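You operate a simulated robot arm through the tools that you are given. There is no shell and no other tool.

The job below is to be done with a simulated robot arm. You get a single attempt, and the scene is never put back.

## Task
Park the lamp's bulb in the black cup, bolt the door, amber off.
Fine: twist the bulb free; door shut before the bolt; amber lamp's orange fader to 0, black switch off.

The check looks at the end state, three seconds after you hand in, the way a careful person would. Anything else that was tipped, shoved, dropped, spilled or broken makes it a failure.

## Robot
A 7-joint arm with a two-finger parallel gripper, fixed in place. Base frame: the origin is at the foot of the arm, x ahead of it, y to its left, z up; the work surface is at about z = 0.8. Readings come in m, degrees, newtons and seconds.
Its first joint turns from -149.0 to 149.0 degrees. Payload 3.43 kg.
The TCP is the grasp point between the finger pads, 0.03 m short of the fingertips. In the tool frame z runs along the fingers and y along their closing line. The gripper opens to 0.094 m. The fingers are 0.028 m wide and 0.01 m thick; the gripper's body (0.05 by 0.096 m) begins 0.055 m behind the TCP.
Orientation is that of the tool frame in the base frame, as a unit quaternion [x, y, z, w]. With the fingers straight down and closing along the base's y, the tool's x points along the base's -x, its y along +y and its z along -z.

## Interface
- The arm moves only by the tool send_rows. Its argument "moves" is a list of rows, each a list of 3 entries, a list of its own where there are three numbers: the closure in counts, from 0 (fully open) to 255 (shut), then the shift along the tool's x, y, z in m, then the turn, a rotation vector about the tool's x, y, z in degrees. In form: [[grip, [tx, ty, tz], [rx, ry, rz]], ...]. A call has 1 to 20 rows; each row shifts and turns the commanded pose from where the row before left it, along the tool's axes as they then stand. A row lasts 0.2 s, in which the tool goes at most 0.05 m and 8.6 degrees; a call with a longer step from one row to the next is refused whole, and so is a gripper value outside its range. Where a pose cannot be reached the arm comes as near as it can. A force on the tool above 50 N (or 10 N above the force at the start of the call, whichever is more), or a blocked arm, ends the call early, and 0.2 s more pass. Each finger travels about 0.045 m/s and halts on what it meets, pressing with about 30 N; the grip force reading is that of the motor and also rises with nothing between the fingers. The clock runs only during rows and for 0.2 s after the last one: add rows that do not move to give the fingers time. It gives the time, the measured TCP pose, the force on the tool (base axes), the opening and the grip force at its end, in the units of the frame above (readings bear some noise), with the torque about the TCP (base axes, N m) and any sound that the robot's microphone picked up.
- Cameras (640 x 400 px; columns grow to the right, rows downward): "scene" is fixed at [0.2356, -0.499, 1.5597]; the picture's right is [0.89, -0.47, 0.00], its down [-0.22, -0.42, -0.88] and it looks along [0.41, 0.78, -0.47] (base axes); focal length 313 px, centre (320, 200). "wrist" rides on the gripper at [0.076, 0.014, -0.103] in the tool frame; the picture's right is [-0.18, 0.98, 0.00], its down [-0.75, -0.14, -0.64] and it looks along [-0.63, -0.12, 0.77] (tool axes); focal length 243 px, centre (320, 200). There is no depth. A picture from a camera that has moved, and an enlarged one, comes with that camera's place and axes in the base frame and with its lens. The place of the scene camera against the robot may be out by one fixed shift of up to 0.018 m in any direction.
- snapshot(camera): a new picture of that camera. No time passes.
- zoom(camera, box): a new picture of the part [left, top, right, bottom] of that camera's present view, enlarged. No time passes.
- job_done(): hands the job in; it is judged then, once.

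Nothing tells you positions but the pictures and the camera data. Unless the task says otherwise, let go and move clear before handing in.

The tools are called after ">>>" by a JSON object that holds its "fn" and its "kwargs". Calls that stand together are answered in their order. send_rows: Moves the arm, as the interface text tells. Its arguments: {"type":"object","properties":{"moves":{"type":"array"}},"required":["moves"]} The other tools are called the same way: snapshot (camera) takes a picture; zoom (camera, box) takes an enlarged picture of a part of a camera's view; job_done () hands the job in.

At the start:

```text
clock: 0.0
eef_pos: [0.5895, 0.7936, 1.1444]
ee_rot: [0.0, 1.0, 0.0, 0.0]
ft_force: [-0.6, -0.2, 0.8]
wrist_torque: [0.01, 0.01, -0.02]
finger_gap: 0.0942
gripper_force: 0.1
```

scene: 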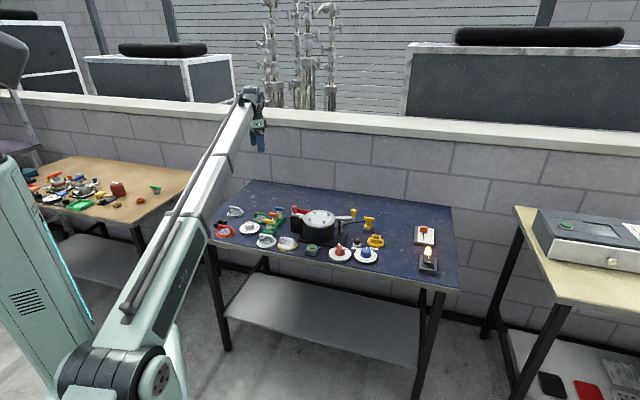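
wrist: 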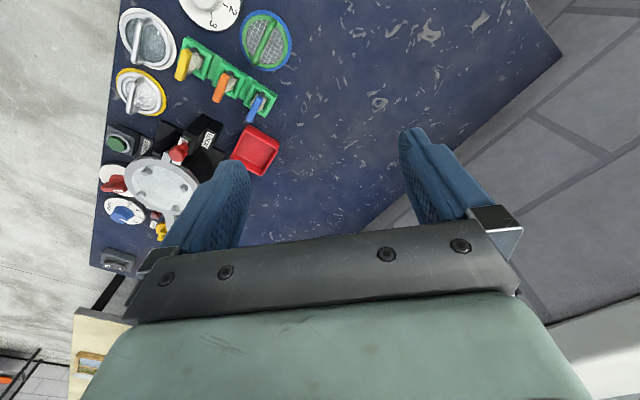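

I see a blue table with many small fixtures and a lit bulb at its right end; I'll enlarge the scene to identify the lamp, cup, door, bolt and fader.

>>> {"fn": "zoom", "kwargs": {"camera": "scene", "box": [200, 170, 330, 270]}}

>>> {"fn": "zoom", "kwargs": {"camera": "scene", "box": [320, 180, 460, 290]}}

>>> {"fn": "zoom", "kwargs": {"camera": "scene", "box": [0, 140, 200, 260]}}

>>> {"fn": "zoom", "kwargs": {"camera": "scene", "box": [480, 190, 640, 300]}}

>>> {"fn": "zoom", "kwargs": {"camera": "wrist", "box": [80, 0, 300, 140]}}

>>> {"fn": "zoom", "kwargs": {"camera": "wrist", "box": [80, 120, 240, 280]}}

```text
4.00 times, centred on (265, 220) of scene
camera zoom: at [0.2356, -0.499, 1.5597], right [0.89, -0.47, 0.0], down [-0.22, -0.42, -0.88], along [0.41, 0.78, -0.47], focal length 1252 px, centre (540, 120)
```

zoom: 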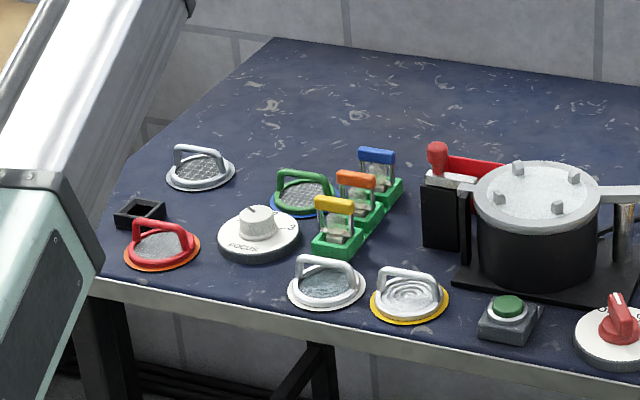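

```text
3.64 times, centred on (390, 235) of scene
camera zoom: at [0.2356, -0.499, 1.5597], right [0.89, -0.47, 0.0], down [-0.22, -0.42, -0.88], along [0.41, 0.78, -0.47], focal length 1138 px, centre (66, 73)
```

zoom: 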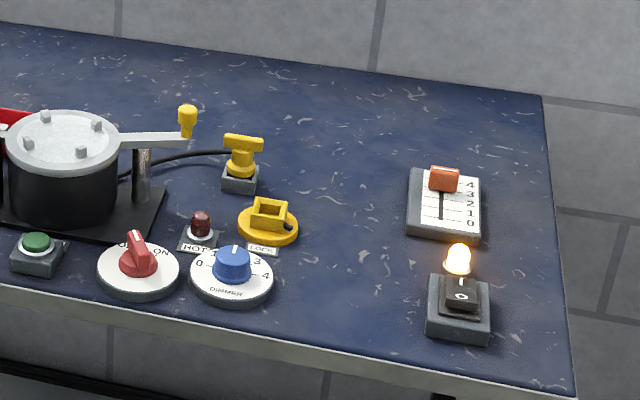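

```text
3.20 times, centred on (100, 200) of scene
camera zoom: at [0.2356, -0.499, 1.5597], right [0.89, -0.47, 0.0], down [-0.22, -0.42, -0.88], along [0.41, 0.78, -0.47], focal length 1002 px, centre (1024, 200)
```

zoom: 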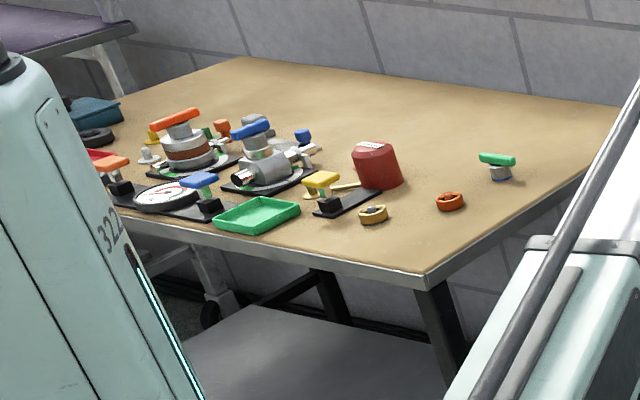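

```text
3.64 times, centred on (560, 245) of scene
camera zoom: at [0.2356, -0.499, 1.5597], right [0.89, -0.47, 0.0], down [-0.22, -0.42, -0.88], along [0.41, 0.78, -0.47], focal length 1138 px, centre (-553, 36)
```

zoom: 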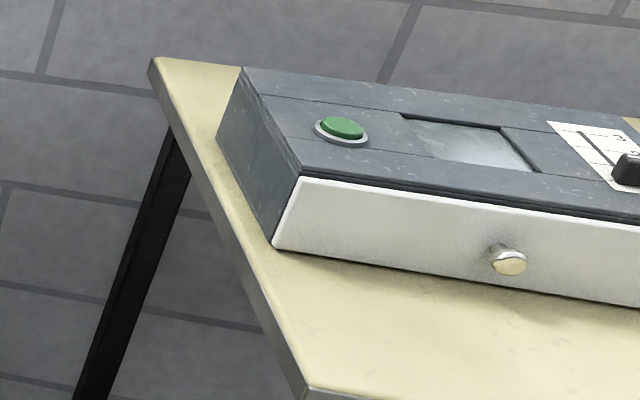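

```text
2.86 times, centred on (190, 70) of wrist
camera zoom: at [0.5127, 0.8072, 1.2474], right [0.18, 0.98, 0.0], down [0.75, -0.14, 0.64], along [0.63, -0.12, -0.77], focal length 693 px, centre (691, 571)
```

zoom: 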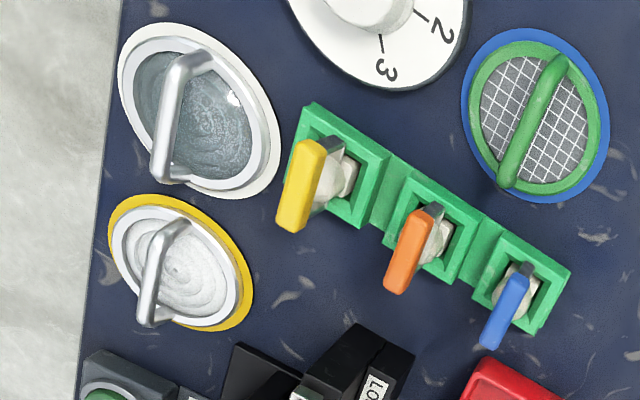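

```text
2.50 times, centred on (160, 200) of wrist
camera zoom: at [0.5127, 0.8072, 1.2474], right [0.18, 0.98, 0.0], down [0.75, -0.14, 0.64], along [0.63, -0.12, -0.77], focal length 606 px, centre (720, 200)
```

zoom: 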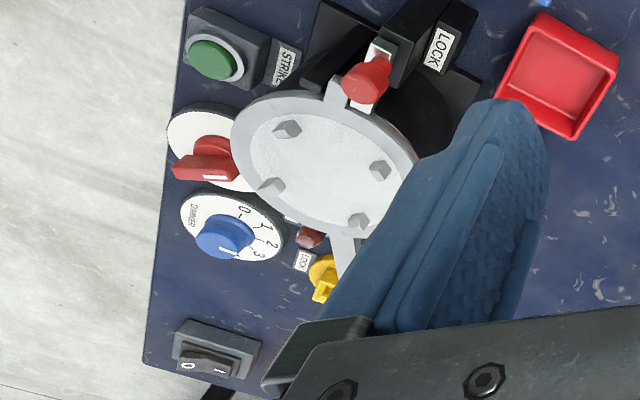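

The blue table stands about 45° to the left, its front edge about 0.71 m out. It holds the amber lamp with a black rocker switch and an orange fader at the right end, plus a lamp housing with LOCK/STRIKE labels. I'll turn the wrist camera outward and move it over the table for a better look.

>>> {"fn": "send_rows", "kwargs": {"moves": [[0, [0, 0, 0], [0, 0, -7.5]], [0, [0, 0, 0], [0, 0, -7.5]], [0, [0, 0, 0], [0, 0, -7.5]], [0, [0, 0, 0], [0, 0, -7.5]], [0, [0, 0, 0], [0, 0, -7.5]], [0, [0, 0, 0], [0, 0, -7.5]], [0, [0.04, -0.016, -0.016], [0, 0, 0]], [0, [0.04, -0.016, -0.016], [0, 0, 0]], [0, [0.04, -0.016, -0.016], [0, 0, 0]], [0, [0.04, -0.016, -0.016], [0, 0, 0]], [0, [0.04, -0.016, -0.016], [0, 0, 0]], [0, [0.04, -0.016, -0.016], [0, 0, 0]], [0, [0.04, -0.016, -0.016], [0, 0, 0]], [0, [0.04, -0.016, -0.016], [0, 0, 0]], [0, [0.04, -0.016, -0.016], [0, 0, 0]]]}}

>>> {"fn": "snapshot", "kwargs": {"camera": "wrist"}}

>>> {"fn": "snapshot", "kwargs": {"camera": "scene"}}

```text
clock: 2.2
eef_pos: [0.5331, 0.6524, 1.1928]
ee_rot: [-0.379, 0.925, 0.007, 0.011]
ft_force: [6.6, 5.2, -12.3]
wrist_torque: [0.14, -0.03, 0.01]
finger_gap: 0.0943
gripper_force: 0.1
out of reach, approached as far as the arm can: row 10
stopped in row 10: the force on the tool passed its limit at 55 N (the readings are from after the stop); the commanded pose is now the measured one
```

```text
taken
camera wrist: at [0.4664, 0.6076, 1.295], right [-0.56, 0.83, 0.01], down [0.63, 0.42, 0.66], along [0.54, 0.37, -0.75], focal length 243 px, centre (320, 200)
```

wrist: 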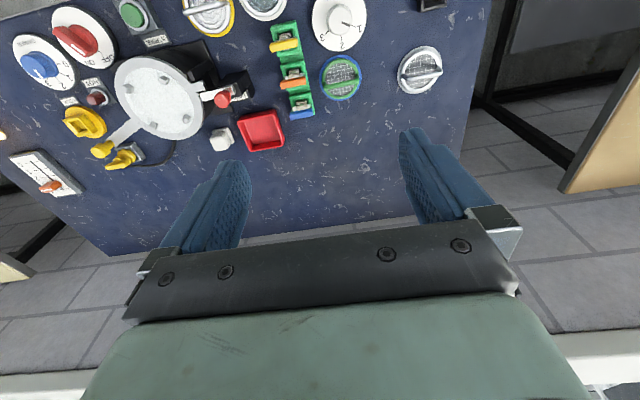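

```text
taken
```

scene: 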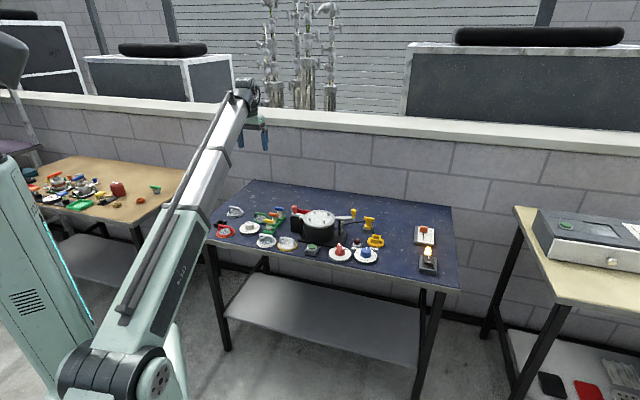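

The arm stopped at a reach limit with no contact in view, and I can see most of the table from here. I'll enlarge the current wrist view to identify the fixtures.

>>> {"fn": "zoom", "kwargs": {"camera": "wrist", "box": [0, 0, 240, 150]}}

>>> {"fn": "zoom", "kwargs": {"camera": "wrist", "box": [90, 20, 250, 120]}}

>>> {"fn": "zoom", "kwargs": {"camera": "wrist", "box": [240, 0, 480, 150]}}

>>> {"fn": "zoom", "kwargs": {"camera": "wrist", "box": [0, 100, 180, 220]}}

>>> {"fn": "zoom", "kwargs": {"camera": "scene", "box": [280, 190, 400, 270]}}

>>> {"fn": "zoom", "kwargs": {"camera": "scene", "box": [405, 215, 455, 280]}}

```text
2.67 times, centred on (120, 75) of wrist
camera zoom: at [0.4664, 0.6076, 1.295], right [-0.56, 0.83, 0.01], down [0.63, 0.42, 0.66], along [0.54, 0.37, -0.75], focal length 647 px, centre (853, 533)
```

zoom: 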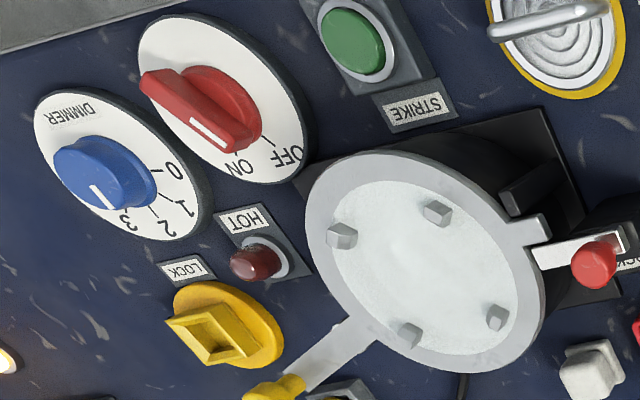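

```text
4.00 times, centred on (170, 70) of wrist
camera zoom: at [0.4664, 0.6076, 1.295], right [-0.56, 0.83, 0.01], down [0.63, 0.42, 0.66], along [0.54, 0.37, -0.75], focal length 970 px, centre (920, 720)
```

zoom: 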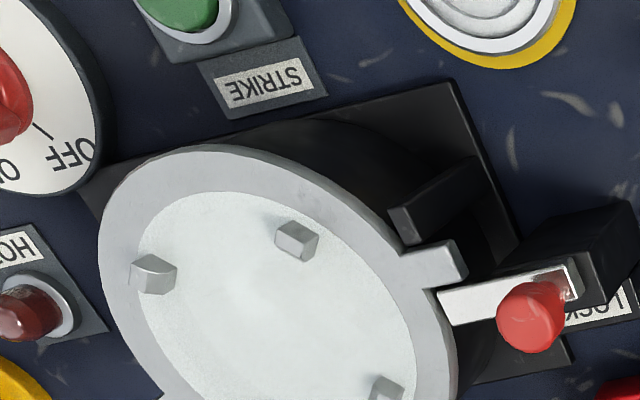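

```text
2.67 times, centred on (360, 75) of wrist
camera zoom: at [0.4664, 0.6076, 1.295], right [-0.56, 0.83, 0.01], down [0.63, 0.42, 0.66], along [0.54, 0.37, -0.75], focal length 647 px, centre (213, 533)
```

zoom: 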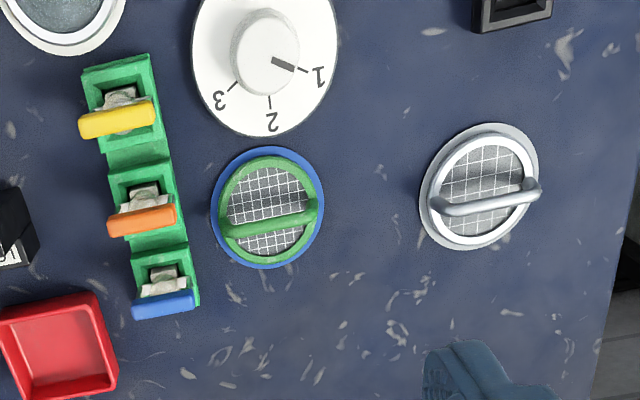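

```text
3.33 times, centred on (90, 160) of wrist
camera zoom: at [0.4664, 0.6076, 1.295], right [-0.56, 0.83, 0.01], down [0.63, 0.42, 0.66], along [0.54, 0.37, -0.75], focal length 809 px, centre (1087, 333)
```

zoom: 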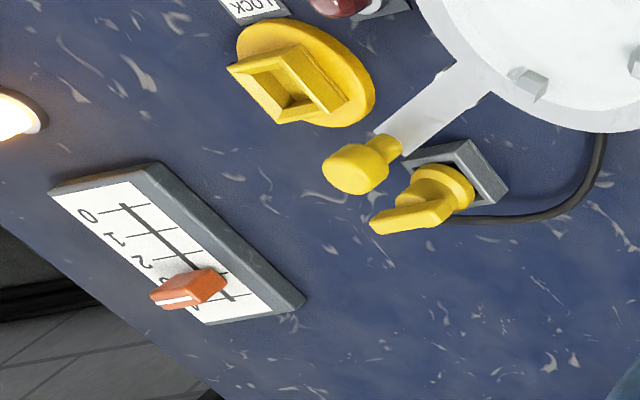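

```text
5.00 times, centred on (340, 230) of scene
camera zoom: at [0.2356, -0.499, 1.5597], right [0.89, -0.47, 0.0], down [-0.22, -0.42, -0.88], along [0.41, 0.78, -0.47], focal length 1565 px, centre (220, 50)
```

zoom: 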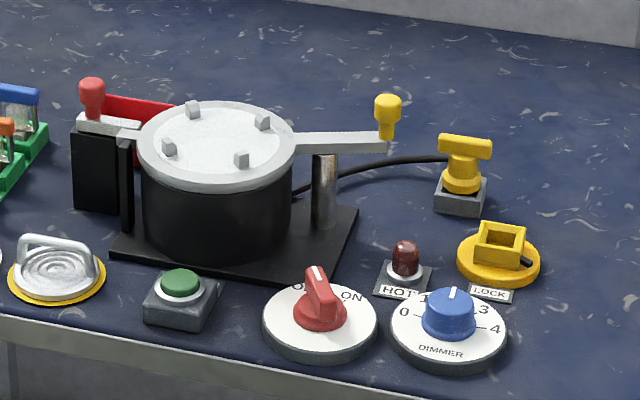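

```text
6.15 times, centred on (430, 248) of scene
camera zoom: at [0.2356, -0.499, 1.5597], right [0.89, -0.47, 0.0], down [-0.22, -0.42, -0.88], along [0.41, 0.78, -0.47], focal length 1926 px, centre (-357, -92)
```

zoom: 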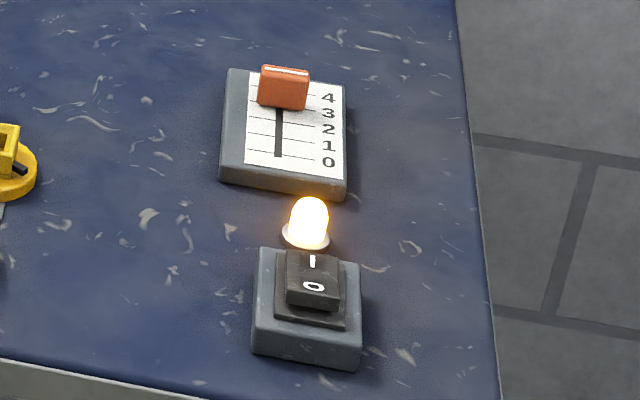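

This fixture looks like a lamp housing (black pot, silver hinged lid with a yellow handle, red-knobbed LOCK bolt), with fuses, filters, trays and a black square cup around it. I'll move over the housing and look closer.

>>> {"fn": "send_rows", "kwargs": {"moves": [[0, [0, -0.04, 0.015], [0, 0, 0]], [0, [0, -0.04, 0.015], [0, 0, 0]], [0, [0, -0.04, 0.015], [0, 0, 0]], [0, [0, -0.04, 0.015], [0, 0, 0]], [0, [0, -0.04, 0.015], [0, 0, 0]], [0, [0, 0, 0], [0, 0, 0]]]}}

>>> {"fn": "snapshot", "kwargs": {"camera": "wrist"}}

>>> {"fn": "snapshot", "kwargs": {"camera": "scene"}}

```text
clock: 3.6
eef_pos: [0.6744, 0.5119, 1.1207]
ee_rot: [-0.38, 0.925, 0.007, 0.01]
ft_force: [0.3, -0.5, -0.3]
wrist_torque: [-0.04, -0.01, -0.02]
finger_gap: 0.0941
gripper_force: 0.1
```

```text
taken
camera wrist: at [0.608, 0.4664, 1.2231], right [-0.56, 0.83, 0.01], down [0.63, 0.42, 0.66], along [0.54, 0.37, -0.75], focal length 243 px, centre (320, 200)
```

wrist: 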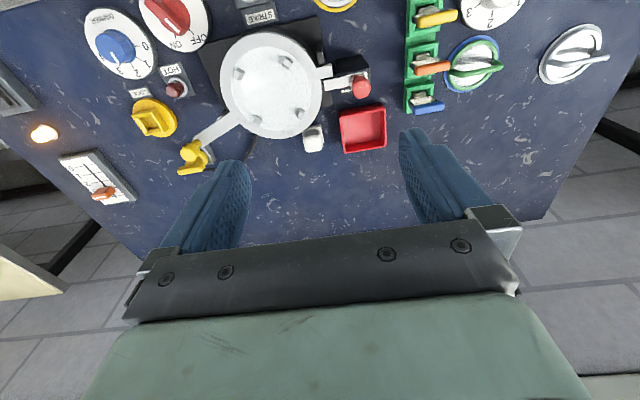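

```text
taken
```

scene: 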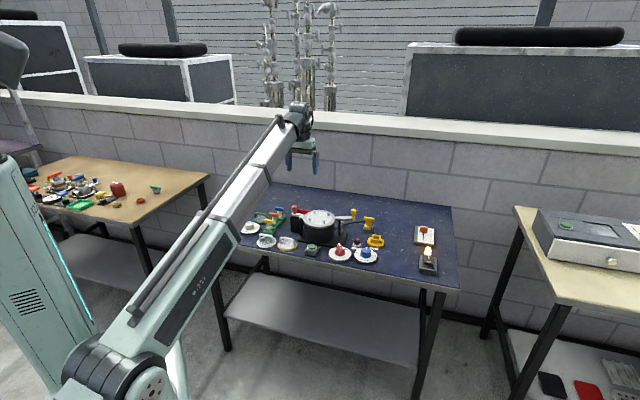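

>>> {"fn": "zoom", "kwargs": {"camera": "wrist", "box": [170, 10, 410, 160]}}

>>> {"fn": "zoom", "kwargs": {"camera": "wrist", "box": [60, 0, 220, 100]}}

>>> {"fn": "zoom", "kwargs": {"camera": "wrist", "box": [0, 60, 220, 220]}}

>>> {"fn": "zoom", "kwargs": {"camera": "wrist", "box": [280, 50, 400, 160]}}

```text
2.67 times, centred on (290, 85) of wrist
camera zoom: at [0.608, 0.4664, 1.2231], right [-0.56, 0.83, 0.01], down [0.63, 0.42, 0.66], along [0.54, 0.37, -0.75], focal length 647 px, centre (400, 507)
```

zoom: 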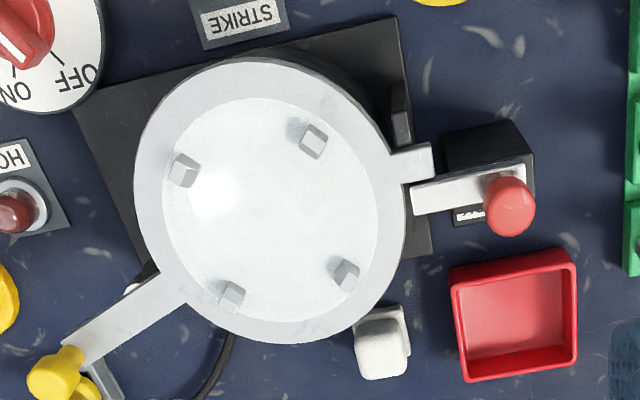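

```text
4.00 times, centred on (140, 50) of wrist
camera zoom: at [0.608, 0.4664, 1.2231], right [-0.56, 0.83, 0.01], down [0.63, 0.42, 0.66], along [0.54, 0.37, -0.75], focal length 970 px, centre (1040, 800)
```

zoom: 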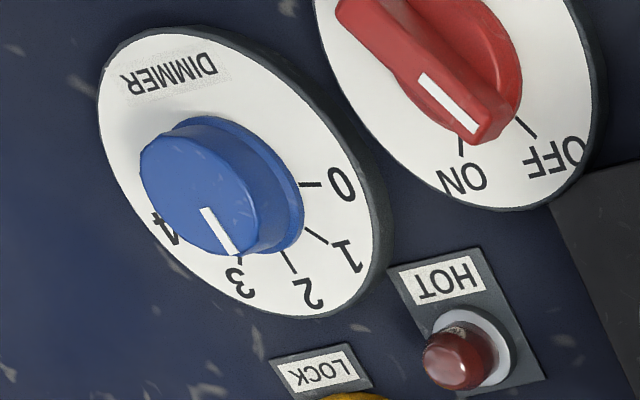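

```text
2.50 times, centred on (110, 140) of wrist
camera zoom: at [0.608, 0.4664, 1.2231], right [-0.56, 0.83, 0.01], down [0.63, 0.42, 0.66], along [0.54, 0.37, -0.75], focal length 606 px, centre (845, 350)
```

zoom: 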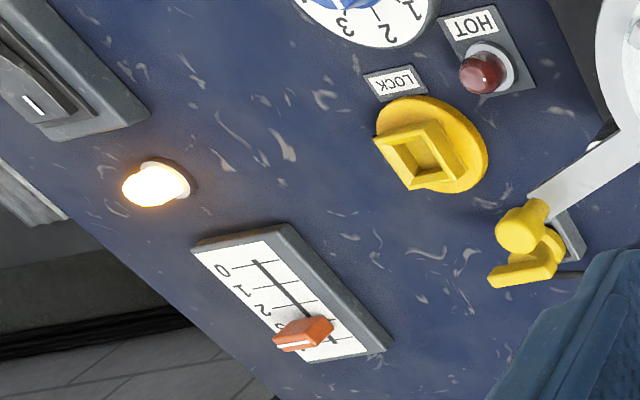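

```text
3.64 times, centred on (340, 105) of wrist
camera zoom: at [0.608, 0.4664, 1.2231], right [-0.56, 0.83, 0.01], down [0.63, 0.42, 0.66], along [0.54, 0.37, -0.75], focal length 882 px, centre (247, 546)
```

zoom: 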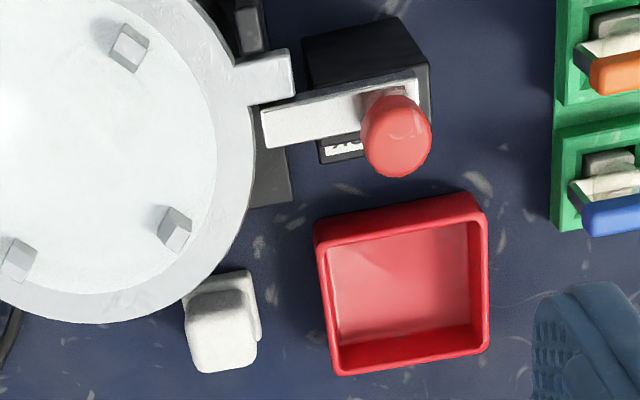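

The housing looks like a lid ("door") swinging on a post, with a tab at a red-knobbed slide bolt. Before touching it I'll tilt the wrist camera up and pan to check that no other table holds a lamp, cup or door.

>>> {"fn": "send_rows", "kwargs": {"moves": [[0, [0, 0, 0], [0, -8.5, 0]], [0, [0, 0, 0], [0, -8.5, 0]], [0, [0, 0, 0], [0, -8.5, 0]], [0, [0, 0, 0], [0, -8.5, 0]]]}}

>>> {"fn": "snapshot", "kwargs": {"camera": "wrist"}}

```text
clock: 4.6
eef_pos: [0.6745, 0.5109, 1.1189]
ee_rot: [-0.361, 0.881, 0.117, 0.281]
ft_force: [-0.1, 0.1, 1.0]
wrist_torque: [0.01, -0.03, 0.0]
finger_gap: 0.0939
gripper_force: 0.0
```

```text
taken
camera wrist: at [0.5772, 0.4358, 1.159], right [-0.58, 0.8, 0.11], down [0.27, 0.07, 0.96], along [0.76, 0.59, -0.26], focal length 243 px, centre (320, 200)
```

wrist: 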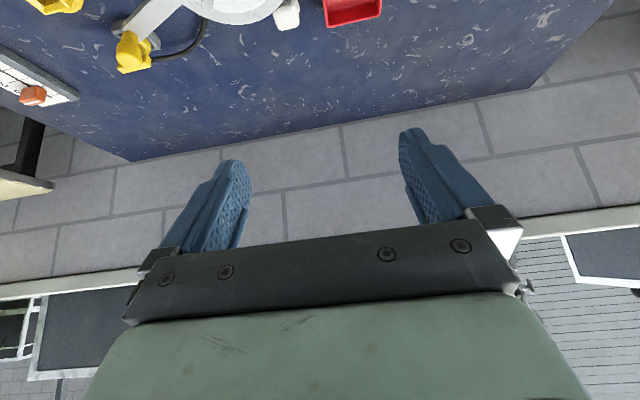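

>>> {"fn": "send_rows", "kwargs": {"moves": [[0, [0, 0, 0], [4.5, 0, 6.6]], [0, [0, 0, 0], [4.5, 0, 6.6]], [0, [0, 0, 0], [4.5, 0, 6.6]], [0, [0, 0, 0], [4.5, 0, 6.6]], [0, [0, 0, 0], [4.5, 0, 6.6]], [0, [0, 0, 0], [4.5, 0, 6.6]], [0, [0, 0, 0], [4.5, 0, 6.6]]]}}

>>> {"fn": "snapshot", "kwargs": {"camera": "wrist"}}

>>> {"fn": "snapshot", "kwargs": {"camera": "scene"}}

```text
clock: 6.2
eef_pos: [0.6727, 0.5107, 1.1189]
ee_rot: [0.098, 0.949, -0.023, 0.298]
ft_force: [-0.5, -0.4, -0.1]
wrist_torque: [0.03, -0.01, -0.02]
finger_gap: 0.0938
gripper_force: 0.1
```

```text
taken
camera wrist: at [0.5564, 0.5487, 1.1604], right [0.34, 0.93, 0.12], down [0.22, -0.2, 0.95], along [0.91, -0.3, -0.27], focal length 243 px, centre (320, 200)
```

wrist: 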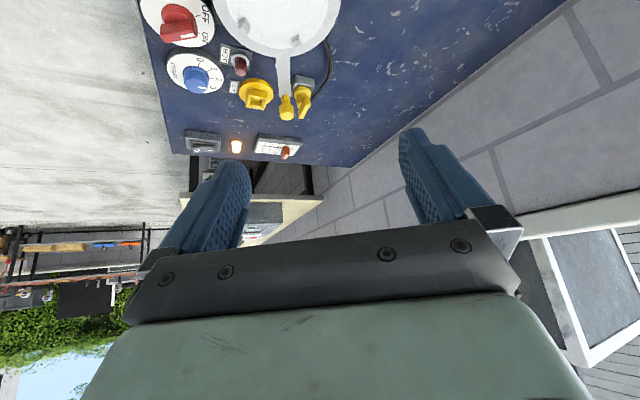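

```text
taken
```

scene: 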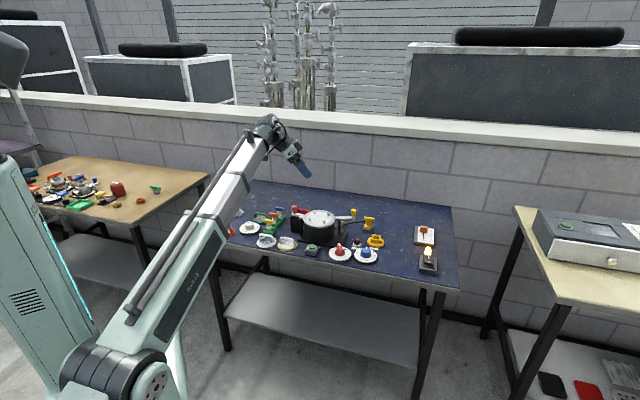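

>>> {"fn": "send_rows", "kwargs": {"moves": [[0, [0, 0, 0], [4.5, 0, 6.6]], [0, [0, 0, 0], [4.5, 0, 6.6]], [0, [0, 0, 0], [4.5, 0, 6.6]], [0, [0, 0, 0], [4.5, 0, 6.6]], [0, [0, 0, 0], [4.5, 0, 6.6]], [0, [0, 0, 0], [4.5, 0, 6.6]], [0, [0, 0, 0], [4.5, 0, 6.6]], [0, [0, 0, 0], [4.5, 0, 6.6]]]}}

>>> {"fn": "snapshot", "kwargs": {"camera": "wrist"}}

```text
clock: 8.0
eef_pos: [0.7076, 0.4974, 1.069]
ee_rot: [0.581, 0.763, -0.147, 0.243]
ft_force: [0.7, -0.7, -0.5]
wrist_torque: [0.02, 0.02, -0.01]
finger_gap: 0.0939
gripper_force: 0.0
out of reach, approached as far as the arm can: row 7, 8
```

```text
taken
camera wrist: at [0.685, 0.616, 1.1161], right [0.98, 0.13, 0.16], down [-0.11, -0.33, 0.94], along [0.17, -0.94, -0.31], focal length 243 px, centre (320, 200)
```

wrist: 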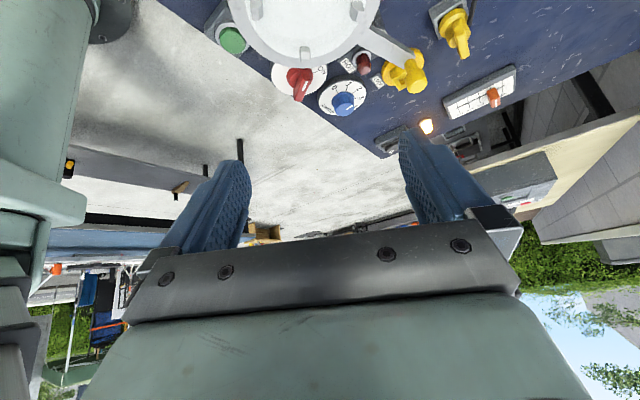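

>>> {"fn": "zoom", "kwargs": {"camera": "wrist", "box": [30, 120, 250, 330]}}

>>> {"fn": "zoom", "kwargs": {"camera": "wrist", "box": [240, 120, 420, 250]}}

>>> {"fn": "zoom", "kwargs": {"camera": "wrist", "box": [400, 60, 640, 240]}}

```text
1.90 times, centred on (140, 225) of wrist
camera zoom: at [0.685, 0.616, 1.1161], right [0.98, 0.13, 0.16], down [-0.11, -0.33, 0.94], along [0.17, -0.94, -0.31], focal length 462 px, centre (663, 152)
```

zoom: 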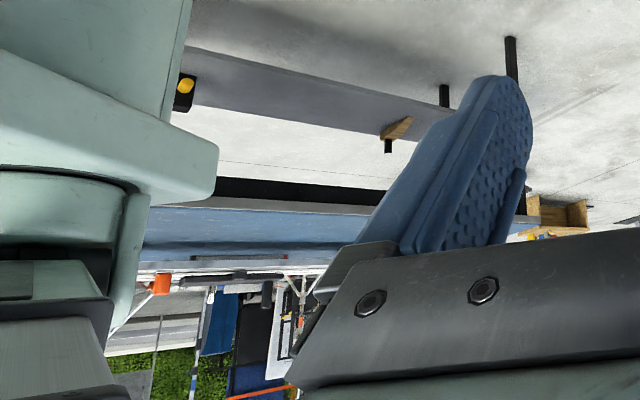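

```text
3.08 times, centred on (330, 185) of wrist
camera zoom: at [0.685, 0.616, 1.1161], right [0.98, 0.13, 0.16], down [-0.11, -0.33, 0.94], along [0.17, -0.94, -0.31], focal length 746 px, centre (289, 246)
```

zoom: 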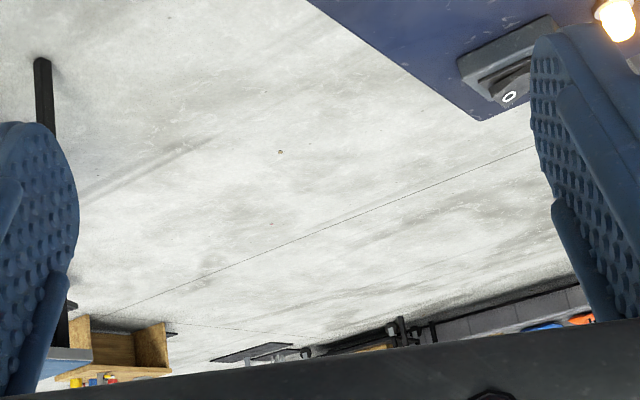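

```text
2.22 times, centred on (520, 150) of wrist
camera zoom: at [0.685, 0.616, 1.1161], right [0.98, 0.13, 0.16], down [-0.11, -0.33, 0.94], along [0.17, -0.94, -0.31], focal length 539 px, centre (-124, 311)
```

zoom: 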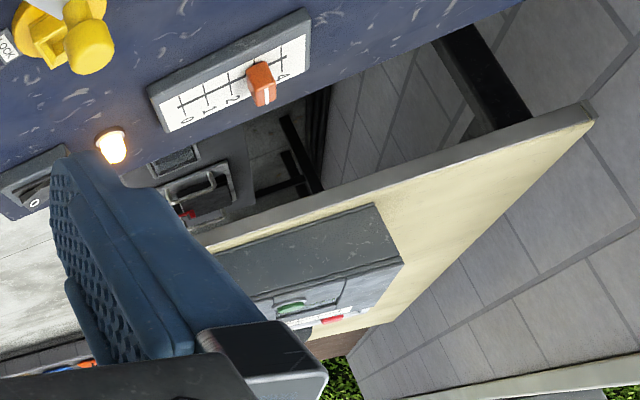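

There appears to be another bench on the -y side (light blue, with a wooden box) that the scene camera cannot see. I'll level the tool and swing the arm round that way to look.

>>> {"fn": "send_rows", "kwargs": {"moves": [[0, [0, 0, 0], [0, 8.5, 0]], [0, [0, 0, 0], [0, 8.5, 0]], [0, [0, 0, 0], [0, 8.5, 0]], [0, [0, 0, 0], [0, 8.5, 0]], [0, [-0.0465, -0.0053, 0], [0, 0, 0]], [0, [-0.0465, -0.0053, 0], [0, 0, 0]], [0, [-0.0465, -0.0053, 0], [0, 0, 0]], [0, [-0.0465, -0.0053, 0], [0, 0, 0]], [0, [-0.0465, -0.0053, 0], [0, 0, 0]], [0, [-0.0465, -0.0053, 0], [0, 0, 0]], [0, [-0.0465, -0.0053, 0], [0, 0, 0]], [0, [-0.0465, -0.0053, 0], [0, 0, 0]], [0, [-0.0465, -0.0053, 0], [0, 0, 0]], [0, [-0.0465, -0.0053, 0], [0, 0, 0]], [0, [-0.0465, -0.0053, 0], [0, 0, 0]]]}}

>>> {"fn": "snapshot", "kwargs": {"camera": "wrist"}}

>>> {"fn": "snapshot", "kwargs": {"camera": "scene"}}

```text
clock: 11.2
eef_pos: [0.7978, -0.0092, 1.0567]
ee_rot: [0.597, 0.802, 0.029, 0.009]
ft_force: [-0.9, -0.1, 0.1]
wrist_torque: [0.01, 0.01, 0.01]
finger_gap: 0.0939
gripper_force: 0.1
```

```text
taken
camera wrist: at [0.7837, 0.0651, 1.1615], right [0.99, 0.1, 0.05], down [0.05, -0.79, 0.62], along [0.1, -0.61, -0.79], focal length 243 px, centre (320, 200)
```

wrist: 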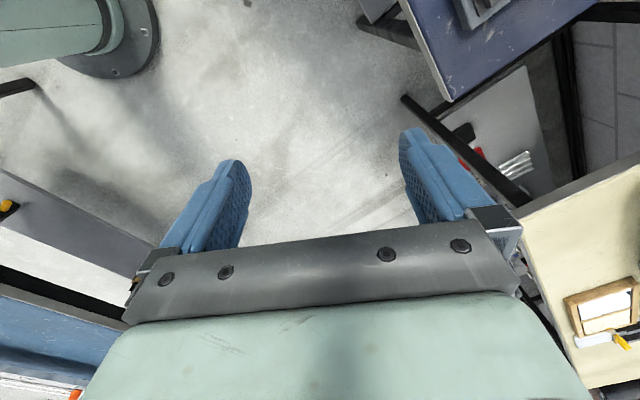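

```text
taken
```

scene: 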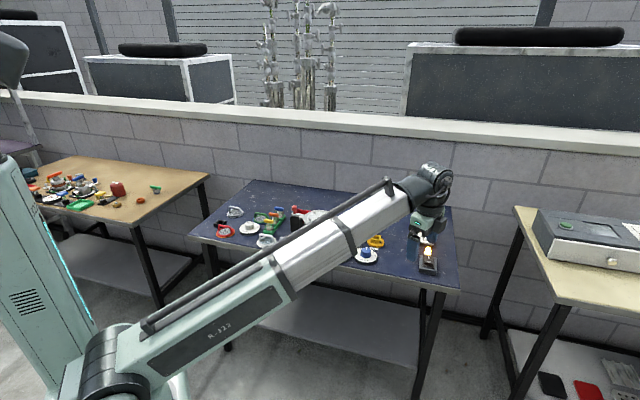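

>>> {"fn": "send_rows", "kwargs": {"moves": [[0, [-0.0323, -0.034, -0.003], [0, 0, 0]], [0, [-0.0323, -0.034, -0.003], [0, 0, 0]], [0, [-0.0323, -0.034, -0.003], [0, 0, 0]], [0, [-0.0323, -0.034, -0.003], [0, 0, 0]], [0, [-0.0323, -0.034, -0.003], [0, 0, 0]], [0, [-0.0323, -0.034, -0.003], [0, 0, 0]], [0, [-0.0323, -0.034, -0.003], [0, 0, 0]], [0, [-0.0323, -0.034, -0.003], [0, 0, 0]], [0, [-0.0323, -0.034, -0.003], [0, 0, 0]]]}}

>>> {"fn": "snapshot", "kwargs": {"camera": "wrist"}}

```text
clock: 13.2
eef_pos: [0.5869, -0.3748, 1.0599]
ee_rot: [0.599, 0.801, 0.028, 0.007]
ft_force: [0.4, -0.4, 0.2]
wrist_torque: [0.01, 0.0, 0.0]
finger_gap: 0.0941
gripper_force: 0.1
```

```text
taken
camera wrist: at [0.5725, -0.3005, 1.1654], right [0.99, 0.1, 0.05], down [0.05, -0.79, 0.62], along [0.1, -0.61, -0.79], focal length 243 px, centre (320, 200)
```

wrist: 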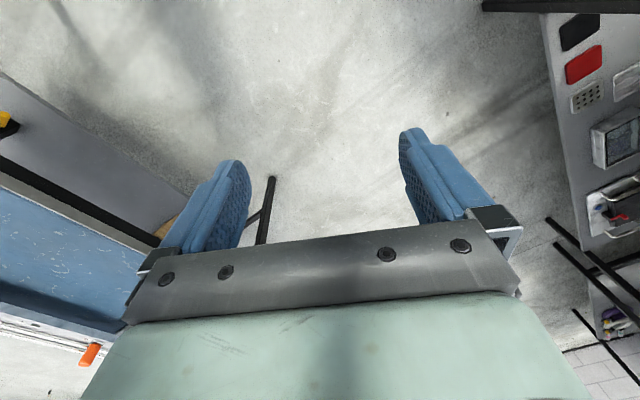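

>>> {"fn": "send_rows", "kwargs": {"moves": [[0, [-0.0185, -0.0446, -0.003], [0, 0, 0]], [0, [-0.0185, -0.0446, -0.003], [0, 0, 0]], [0, [-0.0185, -0.0446, -0.003], [0, 0, 0]], [0, [-0.0185, -0.0446, -0.003], [0, 0, 0]], [0, [-0.0185, -0.0446, -0.003], [0, 0, 0]], [0, [-0.0185, -0.0446, -0.003], [0, 0, 0]], [0, [-0.0185, -0.0446, -0.003], [0, 0, 0]], [0, [-0.0185, -0.0446, -0.003], [0, 0, 0]], [0, [0, 0, 0], [0, 0, 8]], [0, [0, 0, 0], [0, 0, 8]]]}}

>>> {"fn": "snapshot", "kwargs": {"camera": "wrist"}}

>>> {"fn": "snapshot", "kwargs": {"camera": "scene"}}

```text
clock: 15.4
eef_pos: [0.2872, -0.6198, 1.0613]
ee_rot: [0.704, 0.709, 0.03, 0.005]
ft_force: [-0.4, -1.2, -0.9]
wrist_torque: [0.05, 0.0, 0.0]
finger_gap: 0.094
gripper_force: 0.1
```

```text
taken
camera wrist: at [0.2944, -0.5467, 1.1681], right [0.98, -0.18, 0.04], down [-0.17, -0.78, 0.61], along [-0.08, -0.6, -0.79], focal length 243 px, centre (320, 200)
```

wrist: 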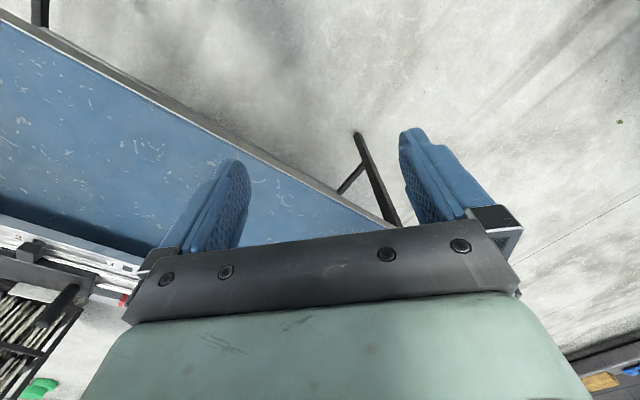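

```text
taken
```

scene: 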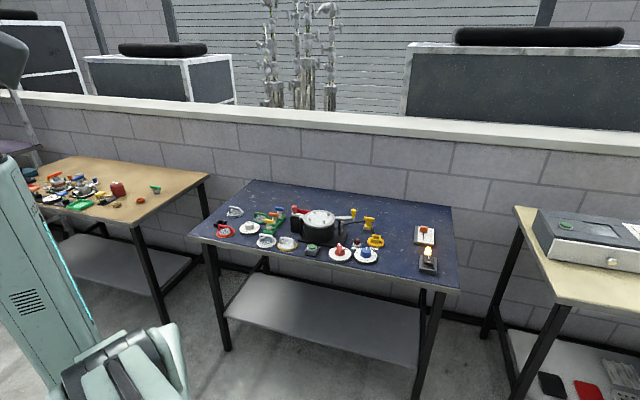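

>>> {"fn": "send_rows", "kwargs": {"moves": [[0, [0, 0, -0.01], [0, 0, 8]], [0, [0, 0, -0.01], [0, 0, 8]], [0, [0, 0, -0.01], [0, 0, 8]], [0, [0, 0, 0], [0, 0, 8]], [0, [0, 0, 0], [0, 0, 8]], [0, [0, 0, 0], [0, -8, 0]], [0, [0, 0, 0], [0, -8, 0]], [0, [0, 0, 0], [0, -8, 0]]]}}

>>> {"fn": "snapshot", "kwargs": {"camera": "wrist"}}

```text
clock: 17.2
eef_pos: [0.2827, -0.6202, 1.0916]
ee_rot: [0.89, 0.418, -0.16, 0.084]
ft_force: [0.0, -0.5, -0.6]
wrist_torque: [0.0, -0.01, 0.0]
finger_gap: 0.0937
gripper_force: 0.0
```

```text
taken
camera wrist: at [0.3611, -0.5454, 1.16], right [0.65, -0.76, 0.08], down [-0.42, -0.27, 0.87], along [-0.63, -0.59, -0.49], focal length 243 px, centre (320, 200)
```

wrist: 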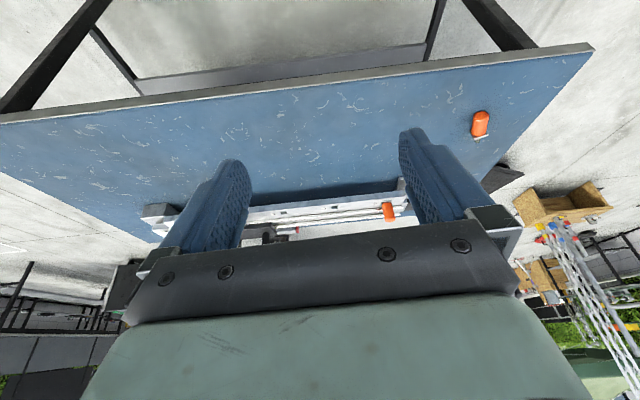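

>>> {"fn": "zoom", "kwargs": {"camera": "wrist", "box": [420, 80, 560, 180]}}

>>> {"fn": "zoom", "kwargs": {"camera": "wrist", "box": [120, 160, 440, 260]}}

>>> {"fn": "zoom", "kwargs": {"camera": "wrist", "box": [480, 150, 640, 300]}}

```text
4.00 times, centred on (490, 130) of wrist
camera zoom: at [0.3611, -0.5454, 1.16], right [0.65, -0.76, 0.08], down [-0.42, -0.27, 0.87], along [-0.63, -0.59, -0.49], focal length 970 px, centre (-360, 480)
```

zoom: 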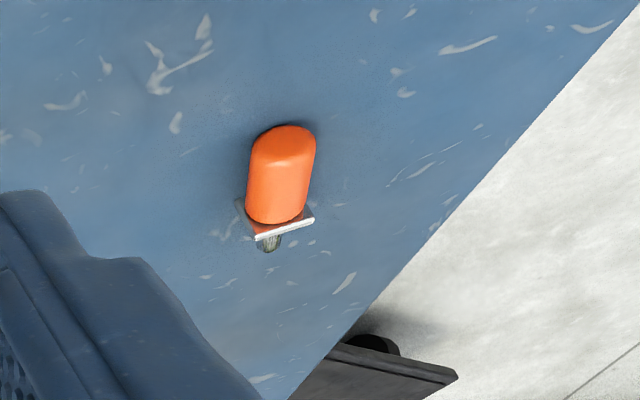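

```text
2.00 times, centred on (280, 210) of wrist
camera zoom: at [0.3611, -0.5454, 1.16], right [0.65, -0.76, 0.08], down [-0.42, -0.27, 0.87], along [-0.63, -0.59, -0.49], focal length 485 px, centre (400, 180)
```

zoom: 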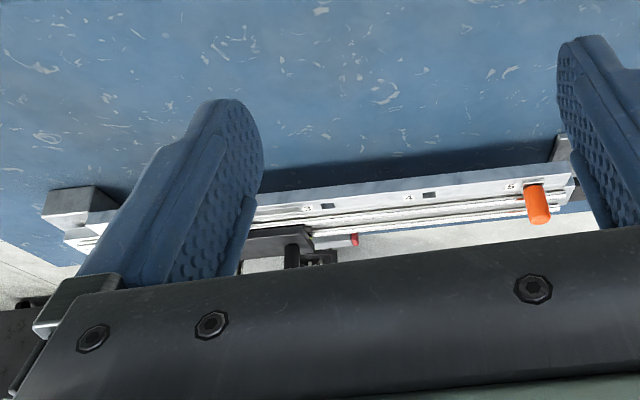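

```text
2.67 times, centred on (560, 225) of wrist
camera zoom: at [0.3611, -0.5454, 1.16], right [0.65, -0.76, 0.08], down [-0.42, -0.27, 0.87], along [-0.63, -0.59, -0.49], focal length 647 px, centre (-320, 133)
```

zoom: 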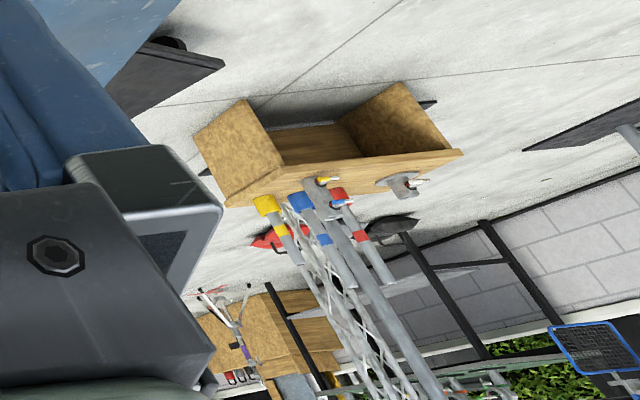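

That bench only carries a linear slide, unrelated to this job, so everything needed is on the dark blue table. I'll swing the arm back there.

>>> {"fn": "send_rows", "kwargs": {"moves": [[0, [0, 0, 0], [0, 8, 0]], [0, [0, 0, 0], [0, 8, 0]], [0, [0, 0, 0], [0, 8, 0]], [0, [0, 0, 0], [0, 0, -8]], [0, [0, 0, 0], [0, 0, -8]], [0, [0, 0, 0], [0, 0, -8]], [0, [0, 0, 0], [0, 0, -8]], [0, [0, 0, 0], [0, 0, -8]], [0, [0, 0, 0], [0, 0, -8]], [0, [0, 0, 0], [0, 0, -8]], [0, [0, 0, 0], [0, 0, -8]], [0, [0.0013, 0.043, 0], [0, 0, -3.6]], [0, [0.0013, 0.043, 0], [0, 0, -3.6]], [0, [0.0013, 0.043, 0], [0, 0, -3.6]], [0, [0.0013, 0.043, 0], [0, 0, -3.6]], [0, [0.0013, 0.043, 0], [0, 0, -3.6]], [0, [0.0013, 0.043, 0], [0, 0, -3.6]], [0, [0.0013, 0.043, 0], [0, 0, -3.6]], [0, [0.0013, 0.043, 0], [0, 0, -3.6]]]}}

>>> {"fn": "send_rows", "kwargs": {"moves": [[0, [0.0003, 0.043, 0], [0, 0, -3.6]], [0, [0.0003, 0.043, 0], [0, 0, -3.6]], [0, [0.0003, 0.043, 0], [0, 0, -3.6]], [0, [0.0003, 0.043, 0], [0, 0, -3.6]], [0, [0.0003, 0.044, 0], [0, 0, -3.6]], [0, [0.0003, 0.044, 0], [0, 0, -3.6]], [0, [0.0003, 0.044, 0], [0, 0, -3.6]], [0, [0.0003, 0.044, 0], [0, 0, -3.6]], [0, [0.0003, 0.044, 0], [0, 0, -3.6]], [0, [0.0003, 0.044, 0], [0, 0, -3.6]], [0, [0.0003, 0.044, 0], [0, 0, -3.6]], [0, [0.0003, 0.044, 0], [0, 0, -3.6]]]}}

>>> {"fn": "snapshot", "kwargs": {"camera": "wrist"}}

```text
clock: 19.3
eef_pos: [0.2827, -0.6214, 1.0903]
ee_rot: [0.646, 0.763, 0.027, 0.01]
ft_force: [0.7, -0.8, -2.2]
wrist_torque: [-0.1, 0.1, -0.04]
finger_gap: 0.0938
gripper_force: 0.0
stopped in row 10: the force on the tool passed its limit at 59 N (the readings are from after the stop); the commanded pose is now the measured one
```

```text
clock: 21.9
eef_pos: [0.7263, -0.3656, 1.119]
ee_rot: [0.318, 0.948, 0.021, 0.02]
ft_force: [-0.4, 0.7, -0.5]
wrist_torque: [0.03, -0.01, 0.02]
finger_gap: 0.094
gripper_force: 0.1
```

```text
taken
camera wrist: at [0.6681, -0.3115, 1.2209], right [0.74, 0.67, 0.06], down [0.48, -0.59, 0.65], along [0.47, -0.45, -0.76], focal length 243 px, centre (320, 200)
```

wrist: 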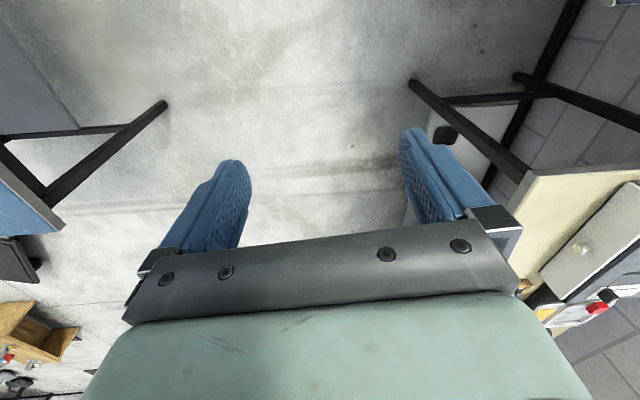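

>>> {"fn": "send_rows", "kwargs": {"moves": [[0, [0, 0, 0], [0, 0, -8.4]], [0, [0.0025, 0.048, 0], [0, 0, -3.45]], [0, [0.0025, 0.048, 0], [0, 0, -3.45]], [0, [0.0025, 0.048, 0], [0, 0, -3.45]], [0, [0.0025, 0.048, 0], [0, 0, -3.45]], [0, [0.0025, 0.048, 0], [0, 0, -3.45]], [0, [0.0025, 0.048, 0], [0, 0, -3.45]], [0, [0.0025, 0.048, 0], [0, 0, -3.45]], [0, [0.0025, 0.048, 0], [0, 0, -3.45]], [0, [0.0025, 0.048, 0], [0, 0, -3.45]], [0, [0.0025, 0.048, 0], [0, 0, -3.45]], [0, [0.0025, 0.048, 0], [0, 0, -3.45]], [0, [0.0025, 0.048, 0], [0, 0, -3.45]], [0, [0.0025, 0.048, 0], [0, 0, -3.45]], [0, [0.0025, 0.048, 0], [0, 0, -3.45]], [0, [0.0025, 0.048, 0], [0, 0, -3.45]], [0, [0.0025, 0.048, 0], [0, 0, -3.45]]]}}

>>> {"fn": "snapshot", "kwargs": {"camera": "wrist"}}

```text
clock: 25.5
eef_pos: [0.7218, 0.3725, 1.1432]
ee_rot: [-0.23, 0.973, 0.008, 0.028]
ft_force: [0.1, 0.6, -0.5]
wrist_torque: [0.02, -0.04, -0.01]
finger_gap: 0.094
gripper_force: 0.1
```

```text
taken
camera wrist: at [0.6415, 0.3492, 1.2416], right [-0.27, 0.96, 0.01], down [0.7, 0.19, 0.68], along [0.66, 0.2, -0.73], focal length 243 px, centre (320, 200)
```

wrist: 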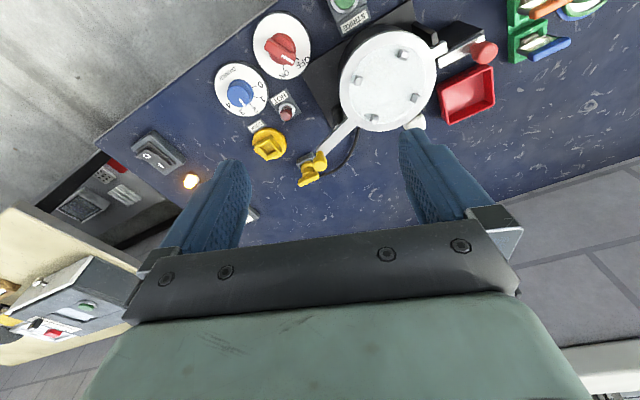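

>>> {"fn": "send_rows", "kwargs": {"moves": [[0, [0, 0, 0], [0, 0, -6.1]], [0, [0, 0, 0], [0, 0, -6.1]], [0, [0, 0, 0], [0, 0, -6.1]], [0, [0.01, 0.015, 0.03], [0, 0, 0]], [0, [0.01, 0.015, 0.03], [0, 0, 0]], [0, [0.01, 0.015, 0.03], [0, 0, 0]], [0, [0, 0, 0], [0, 0, 0]]]}}

>>> {"fn": "snapshot", "kwargs": {"camera": "wrist"}}

```text
clock: 27.1
eef_pos: [0.6761, 0.3875, 1.0486]
ee_rot: [-0.38, 0.925, 0.003, 0.029]
ft_force: [0.7, 0.4, 0.2]
wrist_torque: [-0.01, -0.02, -0.02]
finger_gap: 0.0938
gripper_force: 0.0
```

```text
taken
camera wrist: at [0.605, 0.3423, 1.1468], right [-0.56, 0.83, -0.01], down [0.6, 0.41, 0.69], along [0.57, 0.38, -0.73], focal length 243 px, centre (320, 200)
```

wrist: 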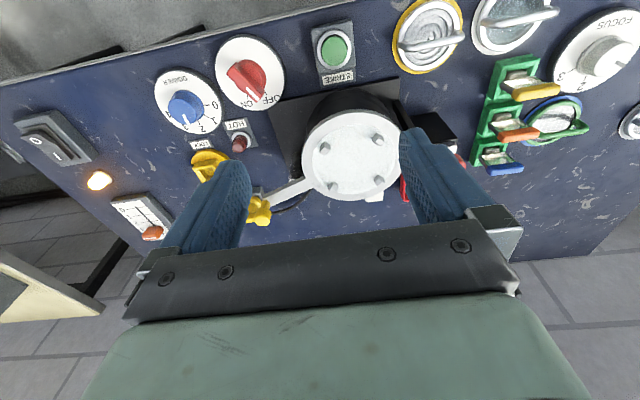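

>>> {"fn": "zoom", "kwargs": {"camera": "wrist", "box": [240, 60, 480, 220]}}

>>> {"fn": "zoom", "kwargs": {"camera": "wrist", "box": [0, 80, 280, 260]}}

>>> {"fn": "zoom", "kwargs": {"camera": "wrist", "box": [380, 0, 640, 180]}}

```text
2.50 times, centred on (360, 140) of wrist
camera zoom: at [0.605, 0.3423, 1.1468], right [-0.56, 0.83, -0.01], down [0.6, 0.41, 0.69], along [0.57, 0.38, -0.73], focal length 606 px, centre (220, 350)
```

zoom: 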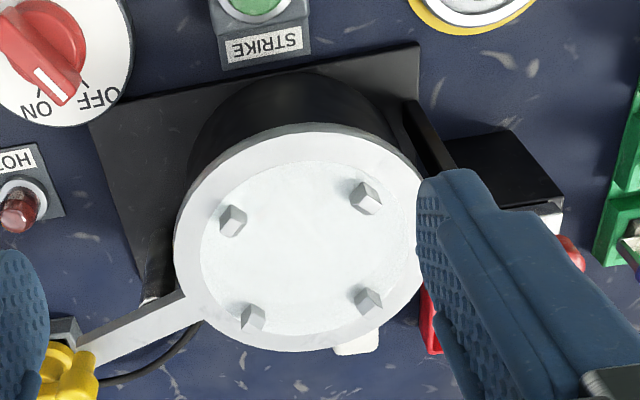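

```text
2.22 times, centred on (140, 170) of wrist
camera zoom: at [0.605, 0.3423, 1.1468], right [-0.56, 0.83, -0.01], down [0.6, 0.41, 0.69], along [0.57, 0.38, -0.73], focal length 539 px, centre (720, 267)
```

zoom: 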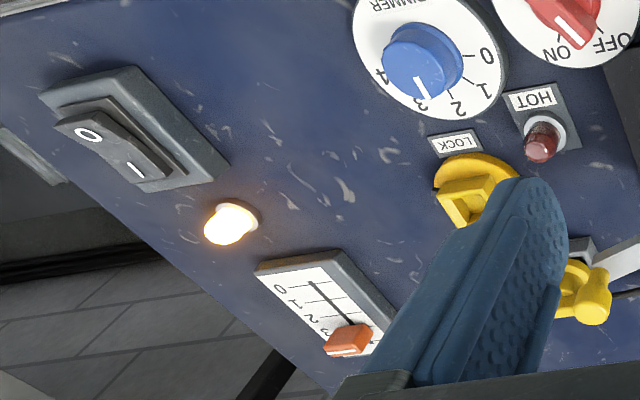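

```text
2.22 times, centred on (510, 90) of wrist
camera zoom: at [0.605, 0.3423, 1.1468], right [-0.56, 0.83, -0.01], down [0.6, 0.41, 0.69], along [0.57, 0.38, -0.73], focal length 539 px, centre (-102, 444)
```

zoom: 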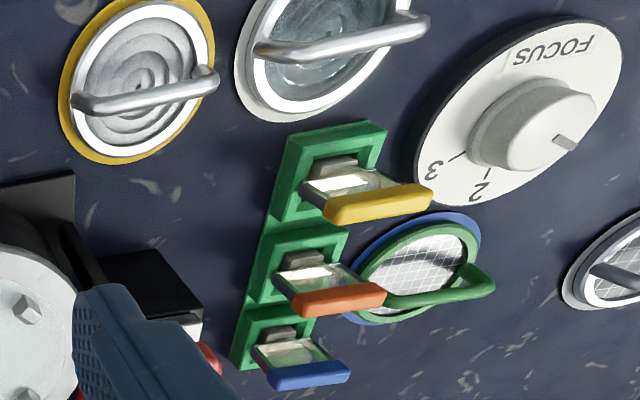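

>>> {"fn": "zoom", "kwargs": {"camera": "scene", "box": [200, 195, 270, 245]}}

>>> {"fn": "zoom", "kwargs": {"camera": "scene", "box": [280, 195, 360, 250]}}

>>> {"fn": "zoom", "kwargs": {"camera": "scene", "box": [340, 200, 400, 250]}}

```text
8.00 times, centred on (235, 220) of scene
camera zoom: at [0.2356, -0.499, 1.5597], right [0.89, -0.47, 0.0], down [-0.22, -0.42, -0.88], along [0.41, 0.78, -0.47], focal length 2504 px, centre (1000, 40)
```

zoom: 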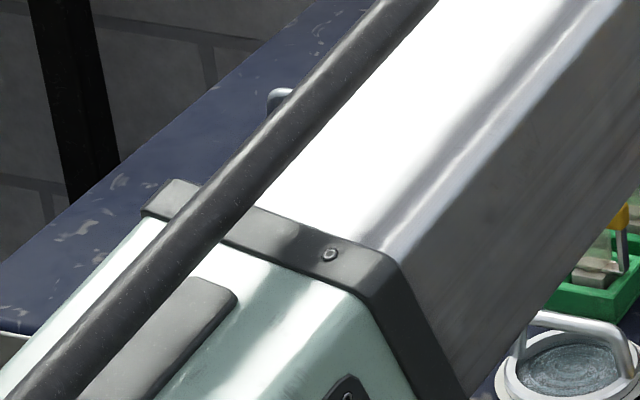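

```text
7.27 times, centred on (320, 222) of scene
camera zoom: at [0.2356, -0.499, 1.5597], right [0.89, -0.47, 0.0], down [-0.22, -0.42, -0.88], along [0.41, 0.78, -0.47], focal length 2276 px, centre (320, 36)
```

zoom: 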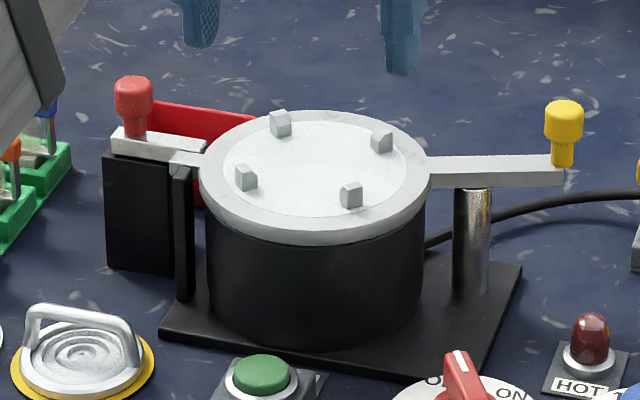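

```text
8.00 times, centred on (370, 225) of scene
camera zoom: at [0.2356, -0.499, 1.5597], right [0.89, -0.47, 0.0], down [-0.22, -0.42, -0.88], along [0.41, 0.78, -0.47], focal length 2504 px, centre (-80, 0)
```

zoom: 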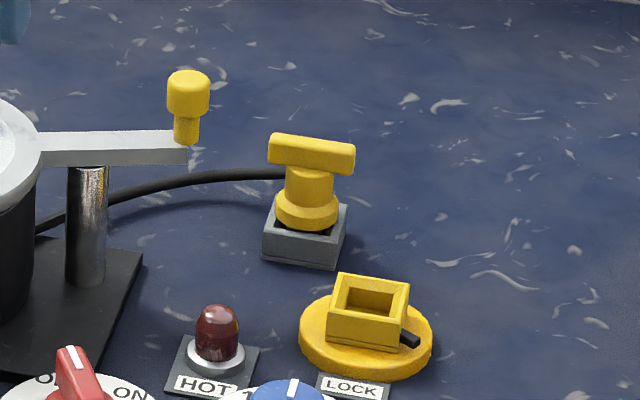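

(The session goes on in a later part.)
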